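You operate a simulated robot arm through the tools that you are given. There is no shell and no other tool. Be economical: measure what you need, move in short steps, check, and stop when the job is done.

Carry out the task below with a simulated robot arm. There is one attempt and no reset: what you move stays moved.

TASK
Fetch the big scoop and set it in the black pot.
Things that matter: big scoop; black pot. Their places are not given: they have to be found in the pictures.

It is judged by the outcome, as a careful person would: the job done as asked, and still so three seconds after it is handed in. It fails if anything else is knocked over, pushed out of place, dropped, spilled or broken.

THE ROBOT
A 7-joint arm with a two-finger parallel gripper, fixed in place. Base frame: the origin is at the foot of the arm, x ahead of it, y to its left, z up; the work surface is at about z = 0. Lengths are in mm, angles in rad, forces in N, time in s.
With the tool pointing down near the work surface it reaches from about 220 to 580 mm from the base axis. Its first joint turns from -1.152 to 1.152 rad. Payload 2.5 kg.
Tool frame: the origin (TCP) lies between the finger pads and is the grasp point; the fingertips stand 23 mm ahead of it; z points along the fingers, y is the line along which they close. The gripper opens to 94 mm. The fingers are 38 mm wide and 10 mm thick; the gripper's body (54 by 96 mm) begins 39 mm behind the TCP.
Orientation is that of the tool frame in the base frame, as a unit quaternion [x, y, z, w]. With the fingers straight down and closing along the base's y, the tool's x points along the base's -x, its y along +y and its z along -z.

THE INTERFACE
- The arm moves only by the tool play_rows. Its argument "series" is a list of rows, each an object of numbers (a shift or turn left out is 0, a gripper value left out holds the last): "fingers": the closure, from 0 (fully open) to 1 (shut); "tx", "ty", "tz": the shift along the tool's x, y, z in mm; "yaw": the turn about the tool's z in rad. In form: [{"fingers": .., "tx": .., "ty": .., "tz": .., "yaw": ..}, ...]. A call has 1 to 8 rows; each row shifts and turns the commanded pose from where the row before left it, along the tool's axes as they then stand. A row lasts 0.2 s, in which the tool goes at most 50 mm and 0.15 rad; a call with a longer step from one row to the next is refused whole, and so is a gripper value outside its range. A pose out of reach is approached as far as the arm can. The call stops where the force on the tool passes 40 N (or 10 N more than at its start, if that is more) or the arm is blocked; 0.2 s more then pass. The fingers move at their own pace (about 108 mm/s each) and stop on an object; they squeeze with about 26 N. The grip force told is the motor's: it shows also when the fingers shut on nothing. Time passes only in rows, and 0.2 s behind the last, so rows that do not move let the fingers close. It gives the time, the measured TCP pose, the force on the tool (base axes), the opening and the grip force at its end, in the units of the frame above (readings bear some noise), and new pictures: "views" is both (left out), scene, wrist or none.
- Cameras (640 x 400 px; columns grow to the right, rows downward): "scene" is fixed at [118.3, -411.6, 533.6]; the picture's right is [0.82, -0.58, 0.00], its down [-0.39, -0.54, -0.74] and it looks along [0.43, 0.61, -0.67] (base axes); focal length 214 px, centre (320, 200). "wrist" rides on the gripper at [-39, 0, -44] in the tool frame; the picture's right is [0.00, -1.00, 0.00], its down [0.97, 0.00, -0.24] and it looks along [0.24, 0.00, 0.97] (tool axes); focal length 218 px, centre (320, 200).
- point_at(camera, pixels): for up to 12 pixels [column, row] of the newest picture of that camera ("zoom" is the newest enlarged one), the place [x, y, z] in the base frame of the surface seen there, good to about 3 mm. No time passes.
- enlarge(camera, box): a new picture of the part [left, top, right, bottom] of that camera's present view, enlarged. No time passes.
- finish_job(): hands the job in; it is judged then, once.

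Work in short steps. Measure before you move; look again where a grasp or a placing could have gone wrong, and mend it. You have 60 turns and 100 pictures in all, the two below and enlarged ones among them. Open the gripper and draw the arm clear of the work before you hand the job in, unless the task says otherwise; then end with one line.

The tools are called after ">>>" as a command line: name --argument value ..., lists and objects as JSON in quotes. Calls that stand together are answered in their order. play_rows: Moves the arm, as the interface text tells. Its arguments: {"type":"object","properties":{"series":{"type":"array","items":{"type":"object","properties":{"fingers":{"type":"number"},"tx":{"type":"number"},"ty":{"type":"number"},"tz":{"type":"number"},"yaw":{"type":"number"}}}},"views":{"type":"string","enum":["both","scene","wrist","none"]}},"required":["series"]} The other tools are called the same way: point_at (camera, pixels) gives the place of the surface under pixels of a picture; enlarge (camera, box) takes an enlarged picture of a part of a camera's view; finish_job () hands the job in.

At the start:

```text
clock: 0.0
eef_pos: [349.8, -35.1, 452.3]
orientation: [-0.001, 1.0, 0.0, 0.0]
force: [0.2, -0.6, -0.3]
opening: 93.9
finger_force: 0.0
```

scene: 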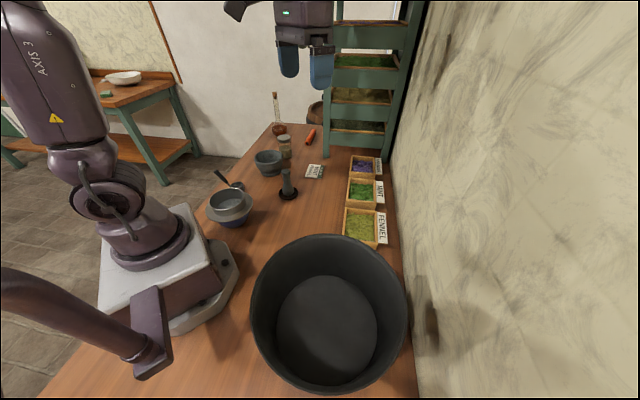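
wrist: 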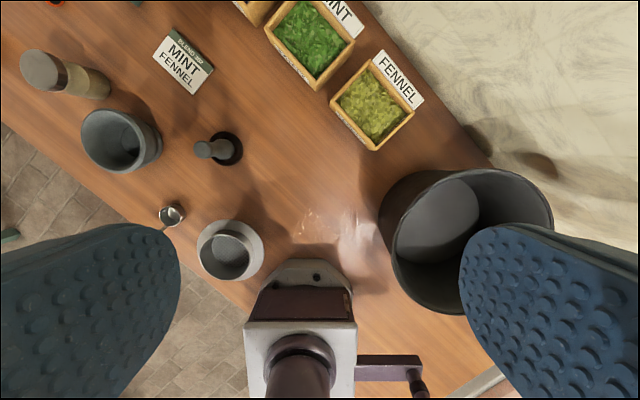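

I see a black pot near (328,315) and a ladle-like item near (230,185). I'll zoom in to identify the scoop(s).

>>> enlarge --camera "scene" --box '[190, 80, 400, 240]'

>>> enlarge --camera "wrist" --box '[60, 80, 380, 300]'

```text
2.50 times, centred on (295, 160) of scene
```

zoom: 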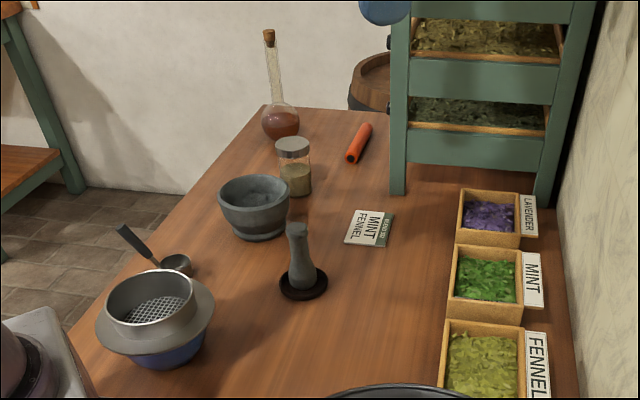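

```text
1.82 times, centred on (220, 190) of wrist
```

zoom: 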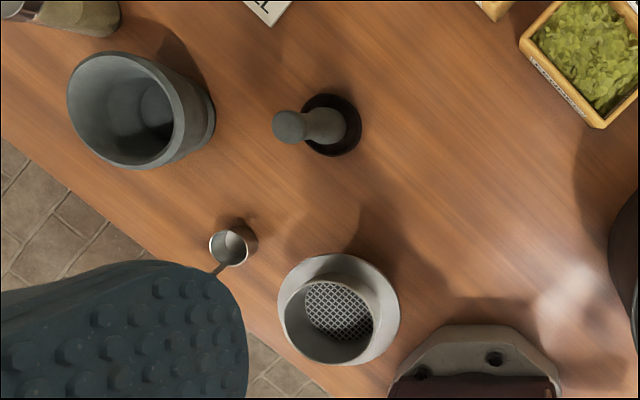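

The scoop is the small metal cup with dark handle at scene ~(237,186). I measure it, the pot and its neighbours.

>>> enlarge --camera "scene" --box '[200, 155, 264, 195]'

>>> point_at --camera "scene" --pixels '[[216, 172], [222, 178], [229, 184], [238, 186], [230, 200], [325, 236], [405, 310], [252, 310], [330, 394], [325, 315], [268, 155], [287, 172]]'

>>> point_at --camera "wrist" --pixels '[[172, 215], [165, 206], [183, 212], [172, 226], [166, 230], [230, 222], [198, 246], [262, 246], [390, 215], [552, 200], [440, 230], [225, 265]]'

```text
10.00 times, centred on (232, 175) of scene
```

zoom: 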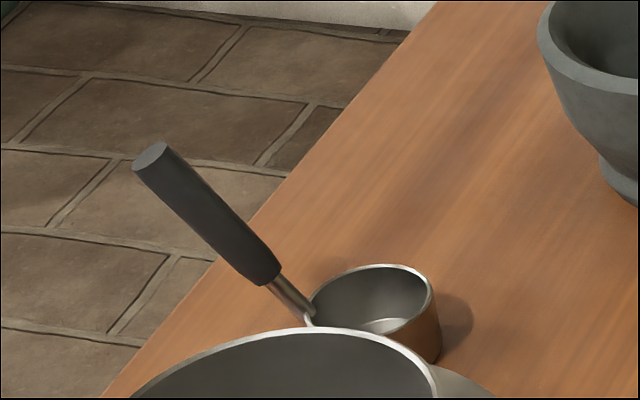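

```text
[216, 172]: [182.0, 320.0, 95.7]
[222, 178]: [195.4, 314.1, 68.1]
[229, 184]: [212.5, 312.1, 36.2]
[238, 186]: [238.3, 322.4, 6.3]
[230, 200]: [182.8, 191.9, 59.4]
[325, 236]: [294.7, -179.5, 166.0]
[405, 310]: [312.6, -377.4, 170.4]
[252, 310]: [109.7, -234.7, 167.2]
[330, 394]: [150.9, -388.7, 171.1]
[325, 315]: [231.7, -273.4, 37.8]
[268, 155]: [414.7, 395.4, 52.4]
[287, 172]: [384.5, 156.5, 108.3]
```

```text
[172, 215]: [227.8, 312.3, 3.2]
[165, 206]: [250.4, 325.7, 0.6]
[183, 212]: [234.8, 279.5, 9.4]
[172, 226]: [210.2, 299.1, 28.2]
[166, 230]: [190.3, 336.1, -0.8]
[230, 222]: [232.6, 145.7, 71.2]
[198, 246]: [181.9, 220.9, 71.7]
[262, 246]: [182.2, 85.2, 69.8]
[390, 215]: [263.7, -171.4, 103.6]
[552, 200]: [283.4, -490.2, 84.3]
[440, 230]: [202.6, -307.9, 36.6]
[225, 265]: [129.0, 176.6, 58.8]
```

The scoop stands at about (230,305) with its handle rising to about (180,320,~100). The pot is centred at about (220,-286) with its rim at z≈170. I travel high over the scoop to look more closely and check for a second scoop.

>>> play_rows --series '[{"fingers": 0.3, "tx": 14, "ty": 43}, {"tx": 14, "ty": 43}, {"tx": 14, "ty": 43}, {"tx": 14, "ty": 43}, {"tx": 14, "ty": 43}, {"tx": 14, "ty": 43}, {"tx": 14, "ty": 43, "tz": 20}, {"tx": 14, "ty": 43, "tz": 20}]'

```text
clock: 1.8
eef_pos: [237.8, 310.3, 414.7]
orientation: [0.001, 1.0, 0.0, 0.0]
force: [0.1, -0.3, 1.0]
opening: 65.5
finger_force: 0.1
```

scene: 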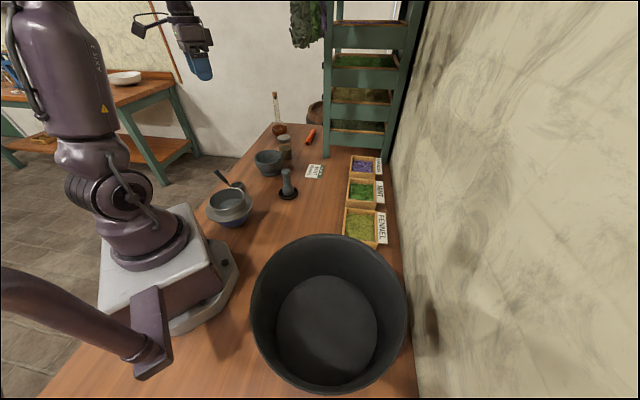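
wrist: 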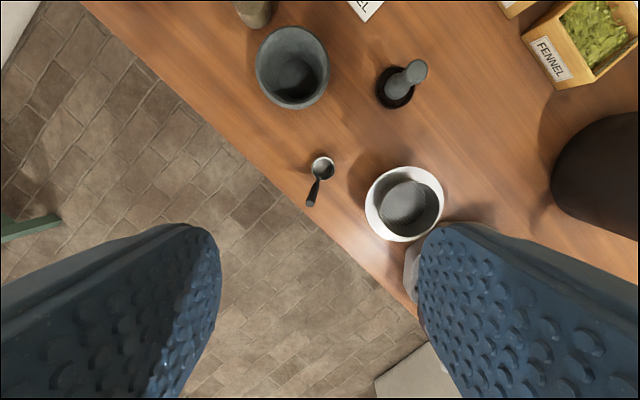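

Only one scoop is visible, at wrist (320,172) with the handle running to (310,204). I zoom in and measure it.

>>> enlarge --camera "wrist" --box '[272, 145, 368, 215]'

>>> point_at --camera "wrist" --pixels '[[310, 204], [312, 198], [314, 190], [316, 184], [322, 168], [333, 168], [312, 163], [322, 158], [367, 208]]'

>>> point_at --camera "scene" --pixels '[[215, 171], [216, 172], [219, 175], [222, 178], [225, 181], [227, 183], [240, 182], [243, 187]]'

```text
5.71 times, centred on (320, 180) of wrist
```

zoom: 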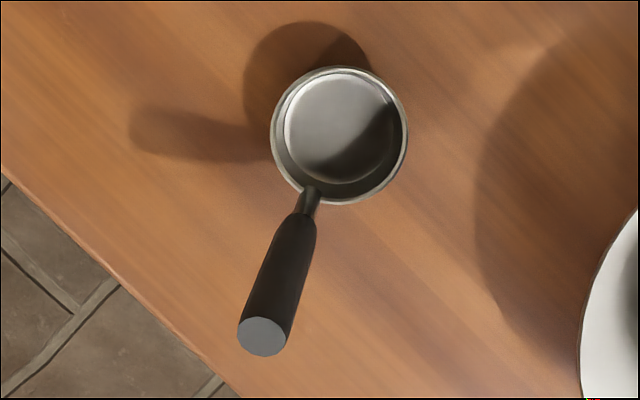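

```text
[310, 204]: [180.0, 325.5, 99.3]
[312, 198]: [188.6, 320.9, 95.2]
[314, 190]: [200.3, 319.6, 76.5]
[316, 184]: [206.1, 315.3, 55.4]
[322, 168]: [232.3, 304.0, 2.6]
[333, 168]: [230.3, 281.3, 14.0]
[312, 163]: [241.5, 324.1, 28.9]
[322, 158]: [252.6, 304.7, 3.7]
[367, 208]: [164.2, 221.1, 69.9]
```

```text
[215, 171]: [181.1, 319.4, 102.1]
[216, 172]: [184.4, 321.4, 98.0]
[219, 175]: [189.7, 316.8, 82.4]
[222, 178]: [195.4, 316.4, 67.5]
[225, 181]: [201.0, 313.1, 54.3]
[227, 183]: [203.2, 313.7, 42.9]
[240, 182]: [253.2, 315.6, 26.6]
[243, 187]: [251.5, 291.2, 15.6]
```

The handle axis runs from (206,315,45) up to (181,323,101), about 0.35 rad off base -x. I align over the grasp point (194,318), yaw to match, and descend partway.

>>> play_rows --series '[{"tx": 44, "ty": 8}, {"tz": 45, "yaw": 0.12}, {"tz": 45, "yaw": 0.12}, {"tz": 45, "yaw": 0.11}, {"tz": 45}, {"tz": 45}, {}]'

```text
clock: 3.4
eef_pos: [192.0, 315.8, 187.8]
orientation: [0.174, 0.985, 0.001, 0.0]
force: [-0.1, -0.6, 0.1]
opening: 65.8
finger_force: 0.1
```

scene: 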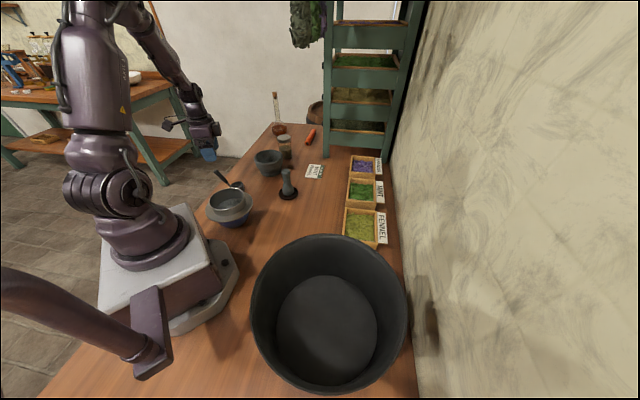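
wrist: 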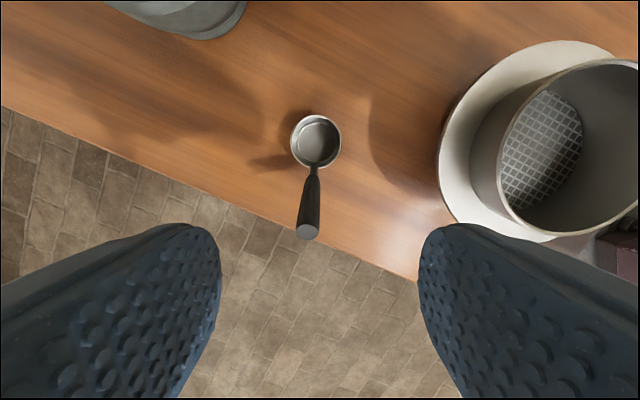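

The handle sits slightly left of centre (cols 307–314). I measure it again before closing in.

>>> point_at --camera "wrist" --pixels '[[307, 232], [308, 215], [310, 200], [312, 185], [313, 172], [316, 140]]'

>>> enlarge --camera "wrist" --box '[240, 100, 400, 250]'

```text
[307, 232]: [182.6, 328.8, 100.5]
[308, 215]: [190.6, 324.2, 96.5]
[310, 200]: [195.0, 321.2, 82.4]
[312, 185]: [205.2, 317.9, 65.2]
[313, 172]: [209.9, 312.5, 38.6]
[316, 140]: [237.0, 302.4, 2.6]
```

```text
2.67 times, centred on (320, 175) of wrist
```

zoom: 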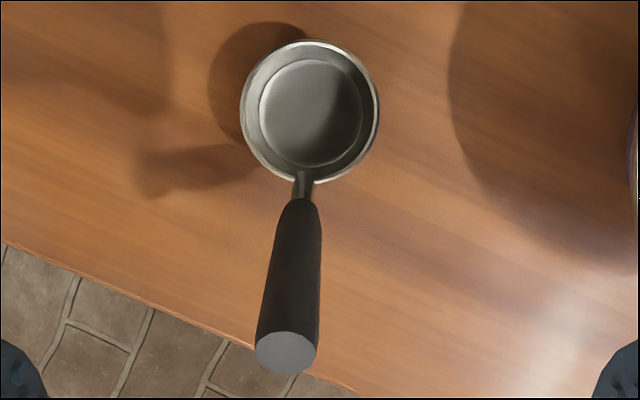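

I shift 5 mm along tool y and descend to z≈72, still open.

>>> play_rows --series '[{"ty": 5, "tx": -1, "tz": 30}, {"tz": 30}, {"tz": 30}, {"tz": 25}, {}]'

```text
clock: 4.6
eef_pos: [194.5, 321.7, 73.3]
orientation: [0.175, 0.985, -0.001, 0.0]
force: [0.8, 0.1, 0.1]
opening: 65.9
finger_force: 0.1
```

scene: 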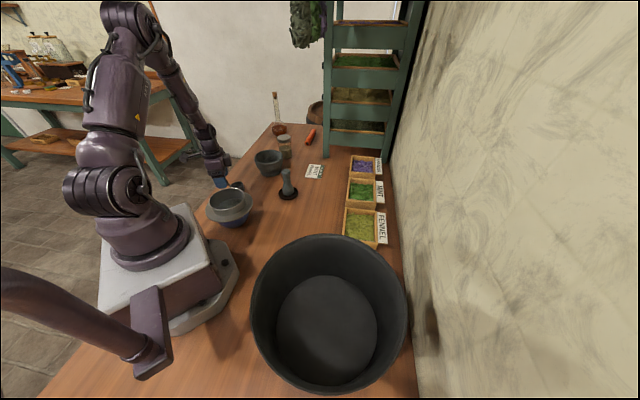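
wrist: 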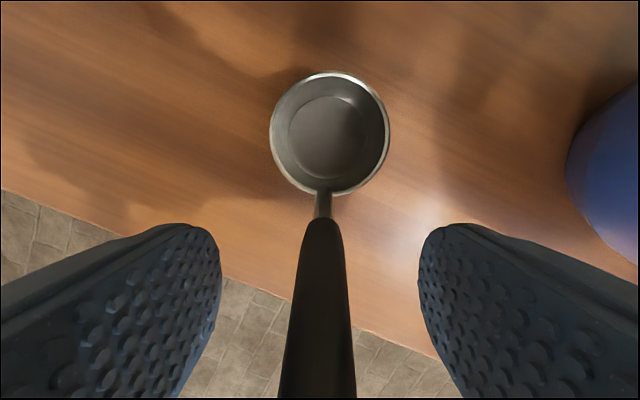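

The handle lies centred between the fingers (col ~320), so I close on it.

>>> play_rows --series '[{"fingers": 1}, {}, {}, {}]' --views "wrist"

```text
clock: 5.6
eef_pos: [194.9, 322.5, 72.4]
orientation: [0.174, 0.985, 0.0, 0.001]
force: [-0.2, -0.2, -0.6]
opening: 16.7
finger_force: 25.8
```

wrist: 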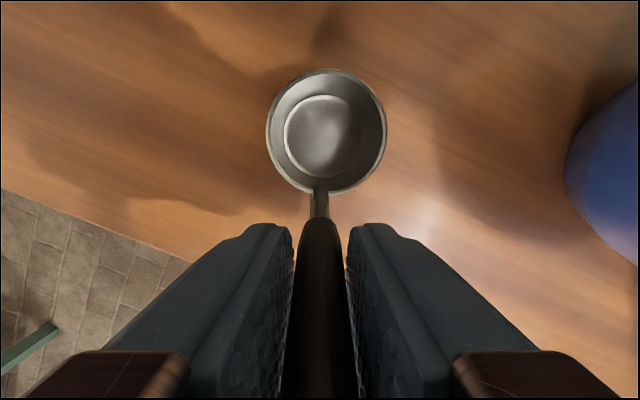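

Gripped (16.7 mm opening, 26 N). I lift gently and check.

>>> play_rows --series '[{"tz": -15}, {"tz": -25}, {"tz": -35}, {"tz": -45}, {"tz": -45}, {"tz": -45}, {"tz": -40}, {}]'

```text
clock: 7.4
eef_pos: [193.7, 321.2, 322.3]
orientation: [0.174, 0.985, 0.0, 0.0]
force: [-0.2, 0.7, -0.5]
opening: 16.6
finger_force: 26.8
```

scene: 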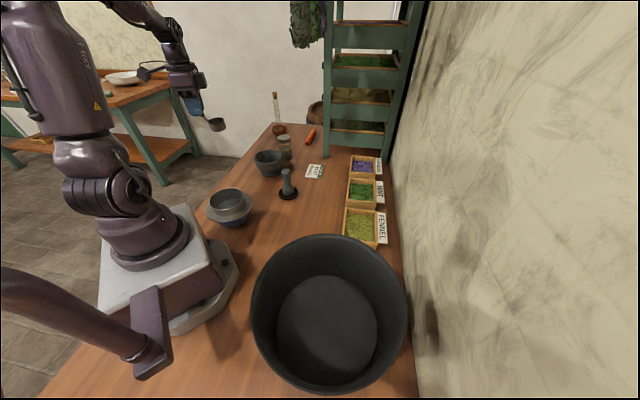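
wrist: 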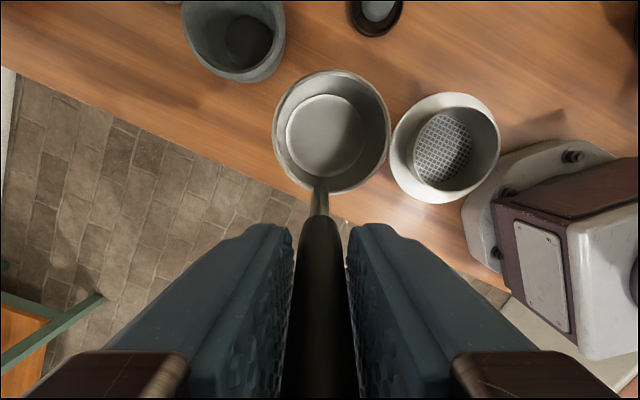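

The scoop is held firmly. I straighten the yaw and carry it at height around the front of the base toward the pot.

>>> play_rows --series '[{"yaw": -0.12}, {"yaw": -0.12}, {"yaw": -0.11}, {"tx": -29, "ty": -40}, {"tx": -29, "ty": -40}, {"tx": -29, "ty": -40}, {"tx": -29, "ty": -40}, {"tx": -29, "ty": -40}]' --views "none"

>>> play_rows --series '[{"ty": -44}, {"ty": -44}, {"ty": -44}, {"ty": -44}, {"ty": -44}, {"tx": 25, "ty": -37}, {"tx": 25, "ty": -37}, {}]'

```text
clock: 9.2
eef_pos: [343.4, 119.9, 320.7]
orientation: [-0.001, 1.0, 0.0, -0.001]
force: [0.3, 0.3, -0.7]
opening: 16.6
finger_force: 25.8
```

```text
clock: 11.0
eef_pos: [290.9, -173.3, 321.9]
orientation: [0.0, 1.0, 0.001, 0.0]
force: [1.0, 0.3, -0.1]
opening: 16.6
finger_force: 25.9
```

scene: 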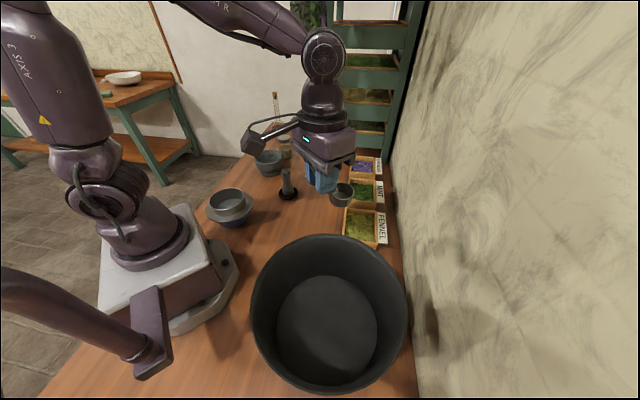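
wrist: 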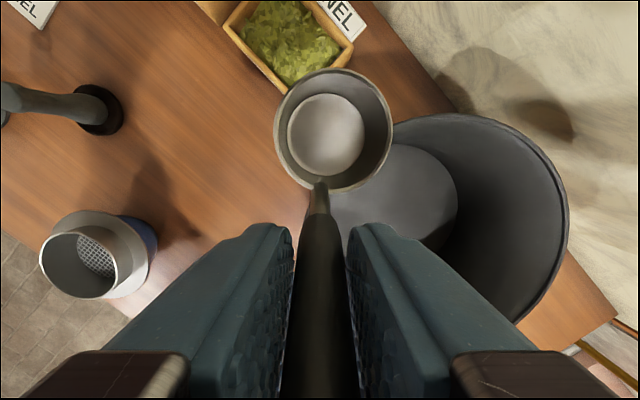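

Next I move over the pot (TCP 210,-286).

>>> play_rows --series '[{"tx": 27, "ty": -38}, {"tx": 27, "ty": -38}, {"tx": 27, "ty": -37}, {"tz": 30}, {}]'

>>> point_at --camera "wrist" --pixels '[[320, 20], [200, 100], [440, 100], [230, 180], [410, 180], [330, 130], [320, 45], [270, 200]]'

```text
clock: 12.2
eef_pos: [210.2, -286.4, 289.7]
orientation: [0.0, 1.0, 0.001, 0.0]
force: [0.0, 0.1, -0.7]
opening: 16.7
finger_force: 26.1
```

scene: 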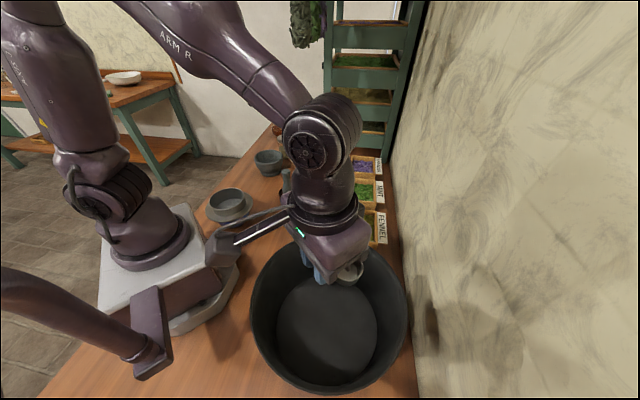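
wrist: 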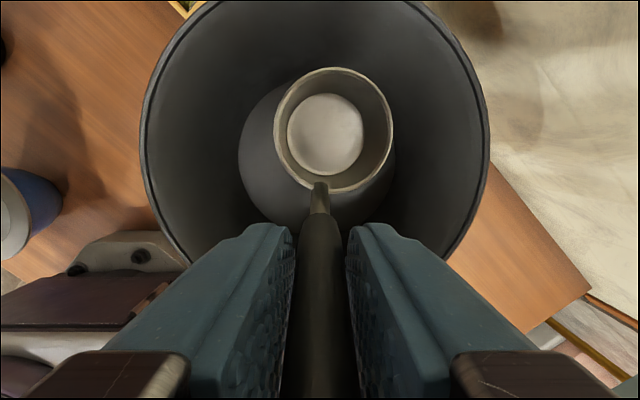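

```text
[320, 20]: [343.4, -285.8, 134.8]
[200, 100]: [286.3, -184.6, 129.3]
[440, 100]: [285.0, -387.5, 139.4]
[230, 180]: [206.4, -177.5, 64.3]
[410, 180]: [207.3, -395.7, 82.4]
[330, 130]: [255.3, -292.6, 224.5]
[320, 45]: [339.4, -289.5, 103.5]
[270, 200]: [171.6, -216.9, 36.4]
```

The scoop is over the pot interior. I check how high the side bracket hangs (scene (225,250)) so it clears the rim.

>>> point_at --camera "scene" --pixels '[[225, 250], [215, 258], [260, 232], [285, 222], [330, 235], [330, 320]]'

```text
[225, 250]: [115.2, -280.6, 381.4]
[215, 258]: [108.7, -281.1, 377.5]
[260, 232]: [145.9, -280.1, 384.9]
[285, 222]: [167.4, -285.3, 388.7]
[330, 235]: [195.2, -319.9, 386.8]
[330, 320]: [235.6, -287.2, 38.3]
```

>>> enlarge --camera "scene" --box '[190, 180, 350, 290]'

>>> point_at --camera "scene" --pixels '[[215, 265], [222, 266], [232, 262], [245, 246], [207, 255], [376, 320], [300, 350], [280, 320], [325, 345]]'

```text
3.64 times, centred on (270, 235) of scene
```

zoom: 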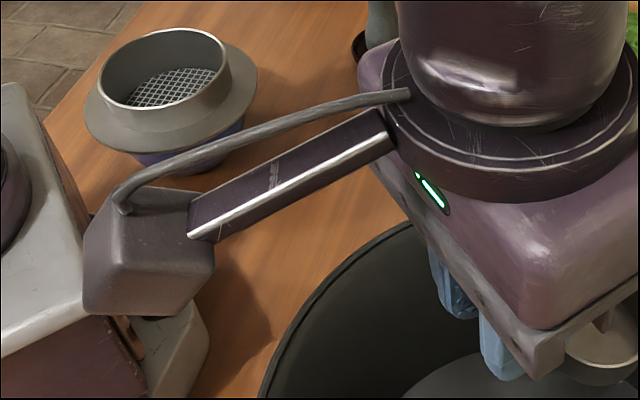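

```text
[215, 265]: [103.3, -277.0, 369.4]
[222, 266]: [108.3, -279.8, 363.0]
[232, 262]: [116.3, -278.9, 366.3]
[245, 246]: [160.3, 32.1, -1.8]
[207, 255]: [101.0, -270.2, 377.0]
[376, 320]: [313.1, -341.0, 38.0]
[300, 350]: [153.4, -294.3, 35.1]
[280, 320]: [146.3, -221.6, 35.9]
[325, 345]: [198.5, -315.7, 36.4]
```

The bracket's underside is only about 70 mm above the TCP. I shift +28 mm in x so both bracket and cup stay well inside the rim, then descend in steps.

>>> play_rows --series '[{"tx": -28}, {"tz": 40}, {"tz": 40}, {"tz": 40}, {"tz": 30}, {}]'

```text
clock: 13.6
eef_pos: [240.1, -286.1, 142.4]
orientation: [0.001, 1.0, 0.0, 0.0]
force: [-0.6, -0.2, 0.0]
opening: 16.7
finger_force: 26.2
```

scene: 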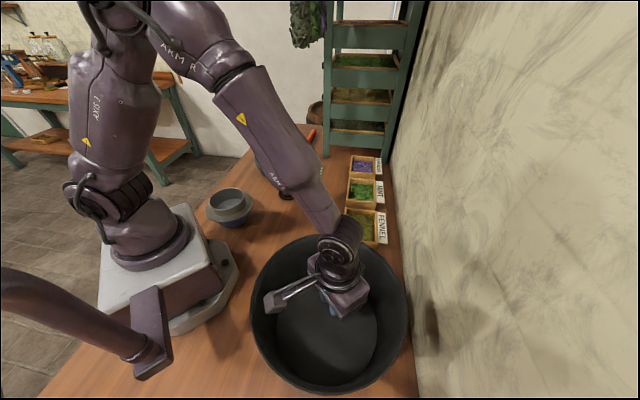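
wrist: 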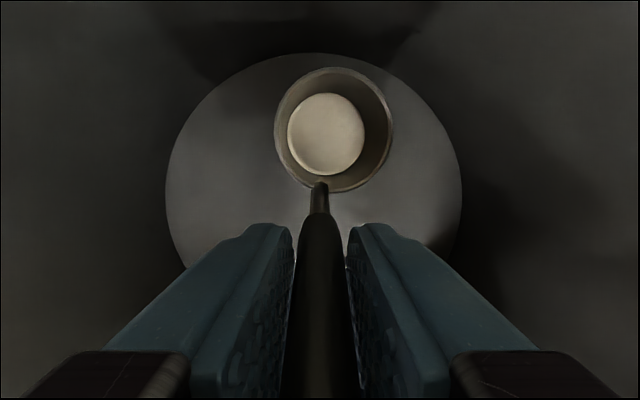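

>>> point_at --camera "scene" --pixels '[[330, 228], [340, 245], [322, 222], [270, 305], [315, 262], [355, 295]]'

>>> point_at --camera "wrist" --pixels '[[325, 130], [230, 130], [310, 58], [420, 150], [250, 190]]'

```text
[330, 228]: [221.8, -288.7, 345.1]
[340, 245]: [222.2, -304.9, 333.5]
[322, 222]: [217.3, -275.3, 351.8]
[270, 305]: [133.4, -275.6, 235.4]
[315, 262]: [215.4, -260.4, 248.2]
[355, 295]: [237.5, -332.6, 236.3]
```

```text
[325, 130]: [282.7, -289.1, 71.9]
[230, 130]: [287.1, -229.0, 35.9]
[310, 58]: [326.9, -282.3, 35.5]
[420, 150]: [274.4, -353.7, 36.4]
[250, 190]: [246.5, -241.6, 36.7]
```

The scoop base is about 34 mm above the pot floor. I lower 32 mm and check for contact.

>>> play_rows --series '[{"tz": 15}, {"tz": 10}, {"tz": 5}, {"tz": 3}, {}]' --views "wrist"

```text
clock: 14.8
eef_pos: [239.4, -287.5, 109.5]
orientation: [0.0, 1.0, -0.001, 0.001]
force: [-3.6, 1.7, 15.0]
opening: 16.6
finger_force: 25.7
```

wrist: 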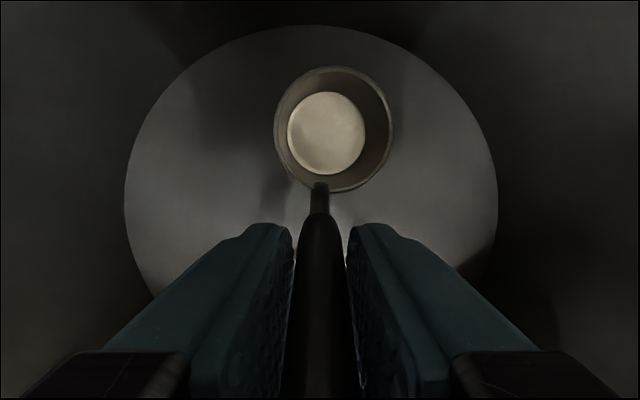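

Contact is felt (15 N up): the scoop rests on the pot floor. I back off 1 mm and open partway.

>>> play_rows --series '[{"tz": -1}, {"fingers": 0.5}, {}, {}]' --views "wrist"

```text
clock: 15.8
eef_pos: [238.7, -287.0, 110.1]
orientation: [0.0, 1.0, 0.0, 0.0]
force: [0.6, -0.2, 0.2]
opening: 46.9
finger_force: 0.0
```

wrist: 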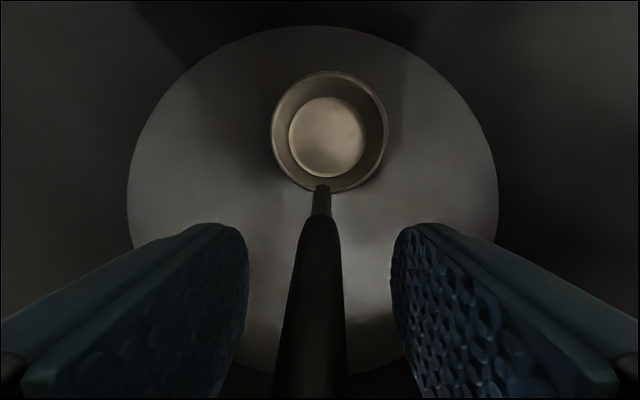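

The scoop is standing free. I withdraw straight up.

>>> play_rows --series '[{"tz": -20}, {"tz": -40}, {"tz": -45}, {"tz": -45}, {"tz": -45}, {"tz": -45}, {"fingers": 0}, {}]' --views "none"

>>> play_rows --series '[{"tx": -25, "ty": 40}, {"tx": -25, "ty": 40}, {"tx": -25, "ty": 40}, {"ty": 45}, {"ty": 45}, {}]'

```text
clock: 17.6
eef_pos: [238.5, -286.0, 350.6]
orientation: [0.0, 1.0, 0.001, 0.0]
force: [-0.8, -1.2, 0.0]
opening: 94.0
finger_force: 0.1
```

```text
clock: 19.0
eef_pos: [310.5, -76.2, 350.3]
orientation: [0.0, 1.0, 0.001, 0.0]
force: [0.0, -0.1, 0.3]
opening: 94.1
finger_force: 0.0
```

scene: 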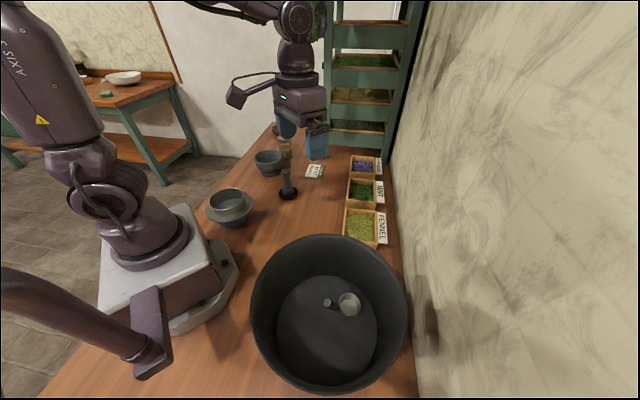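
wrist: 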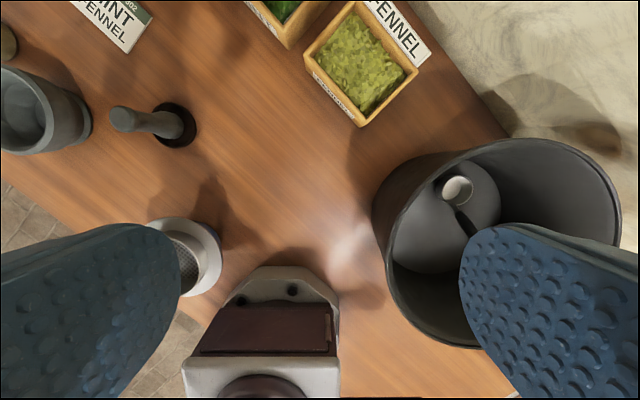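

The scoop stands in the pot (scene (345,303)), nothing else has moved, and the arm is clear.

>>> finish_job

```text
The job is handed in.
```

The big scoop is standing upright on the floor of the black pot. I saw nothing else disturbed in the last pictures, and the gripper is open and clear. It was the only scoop I could see, so I took it to be the big one.
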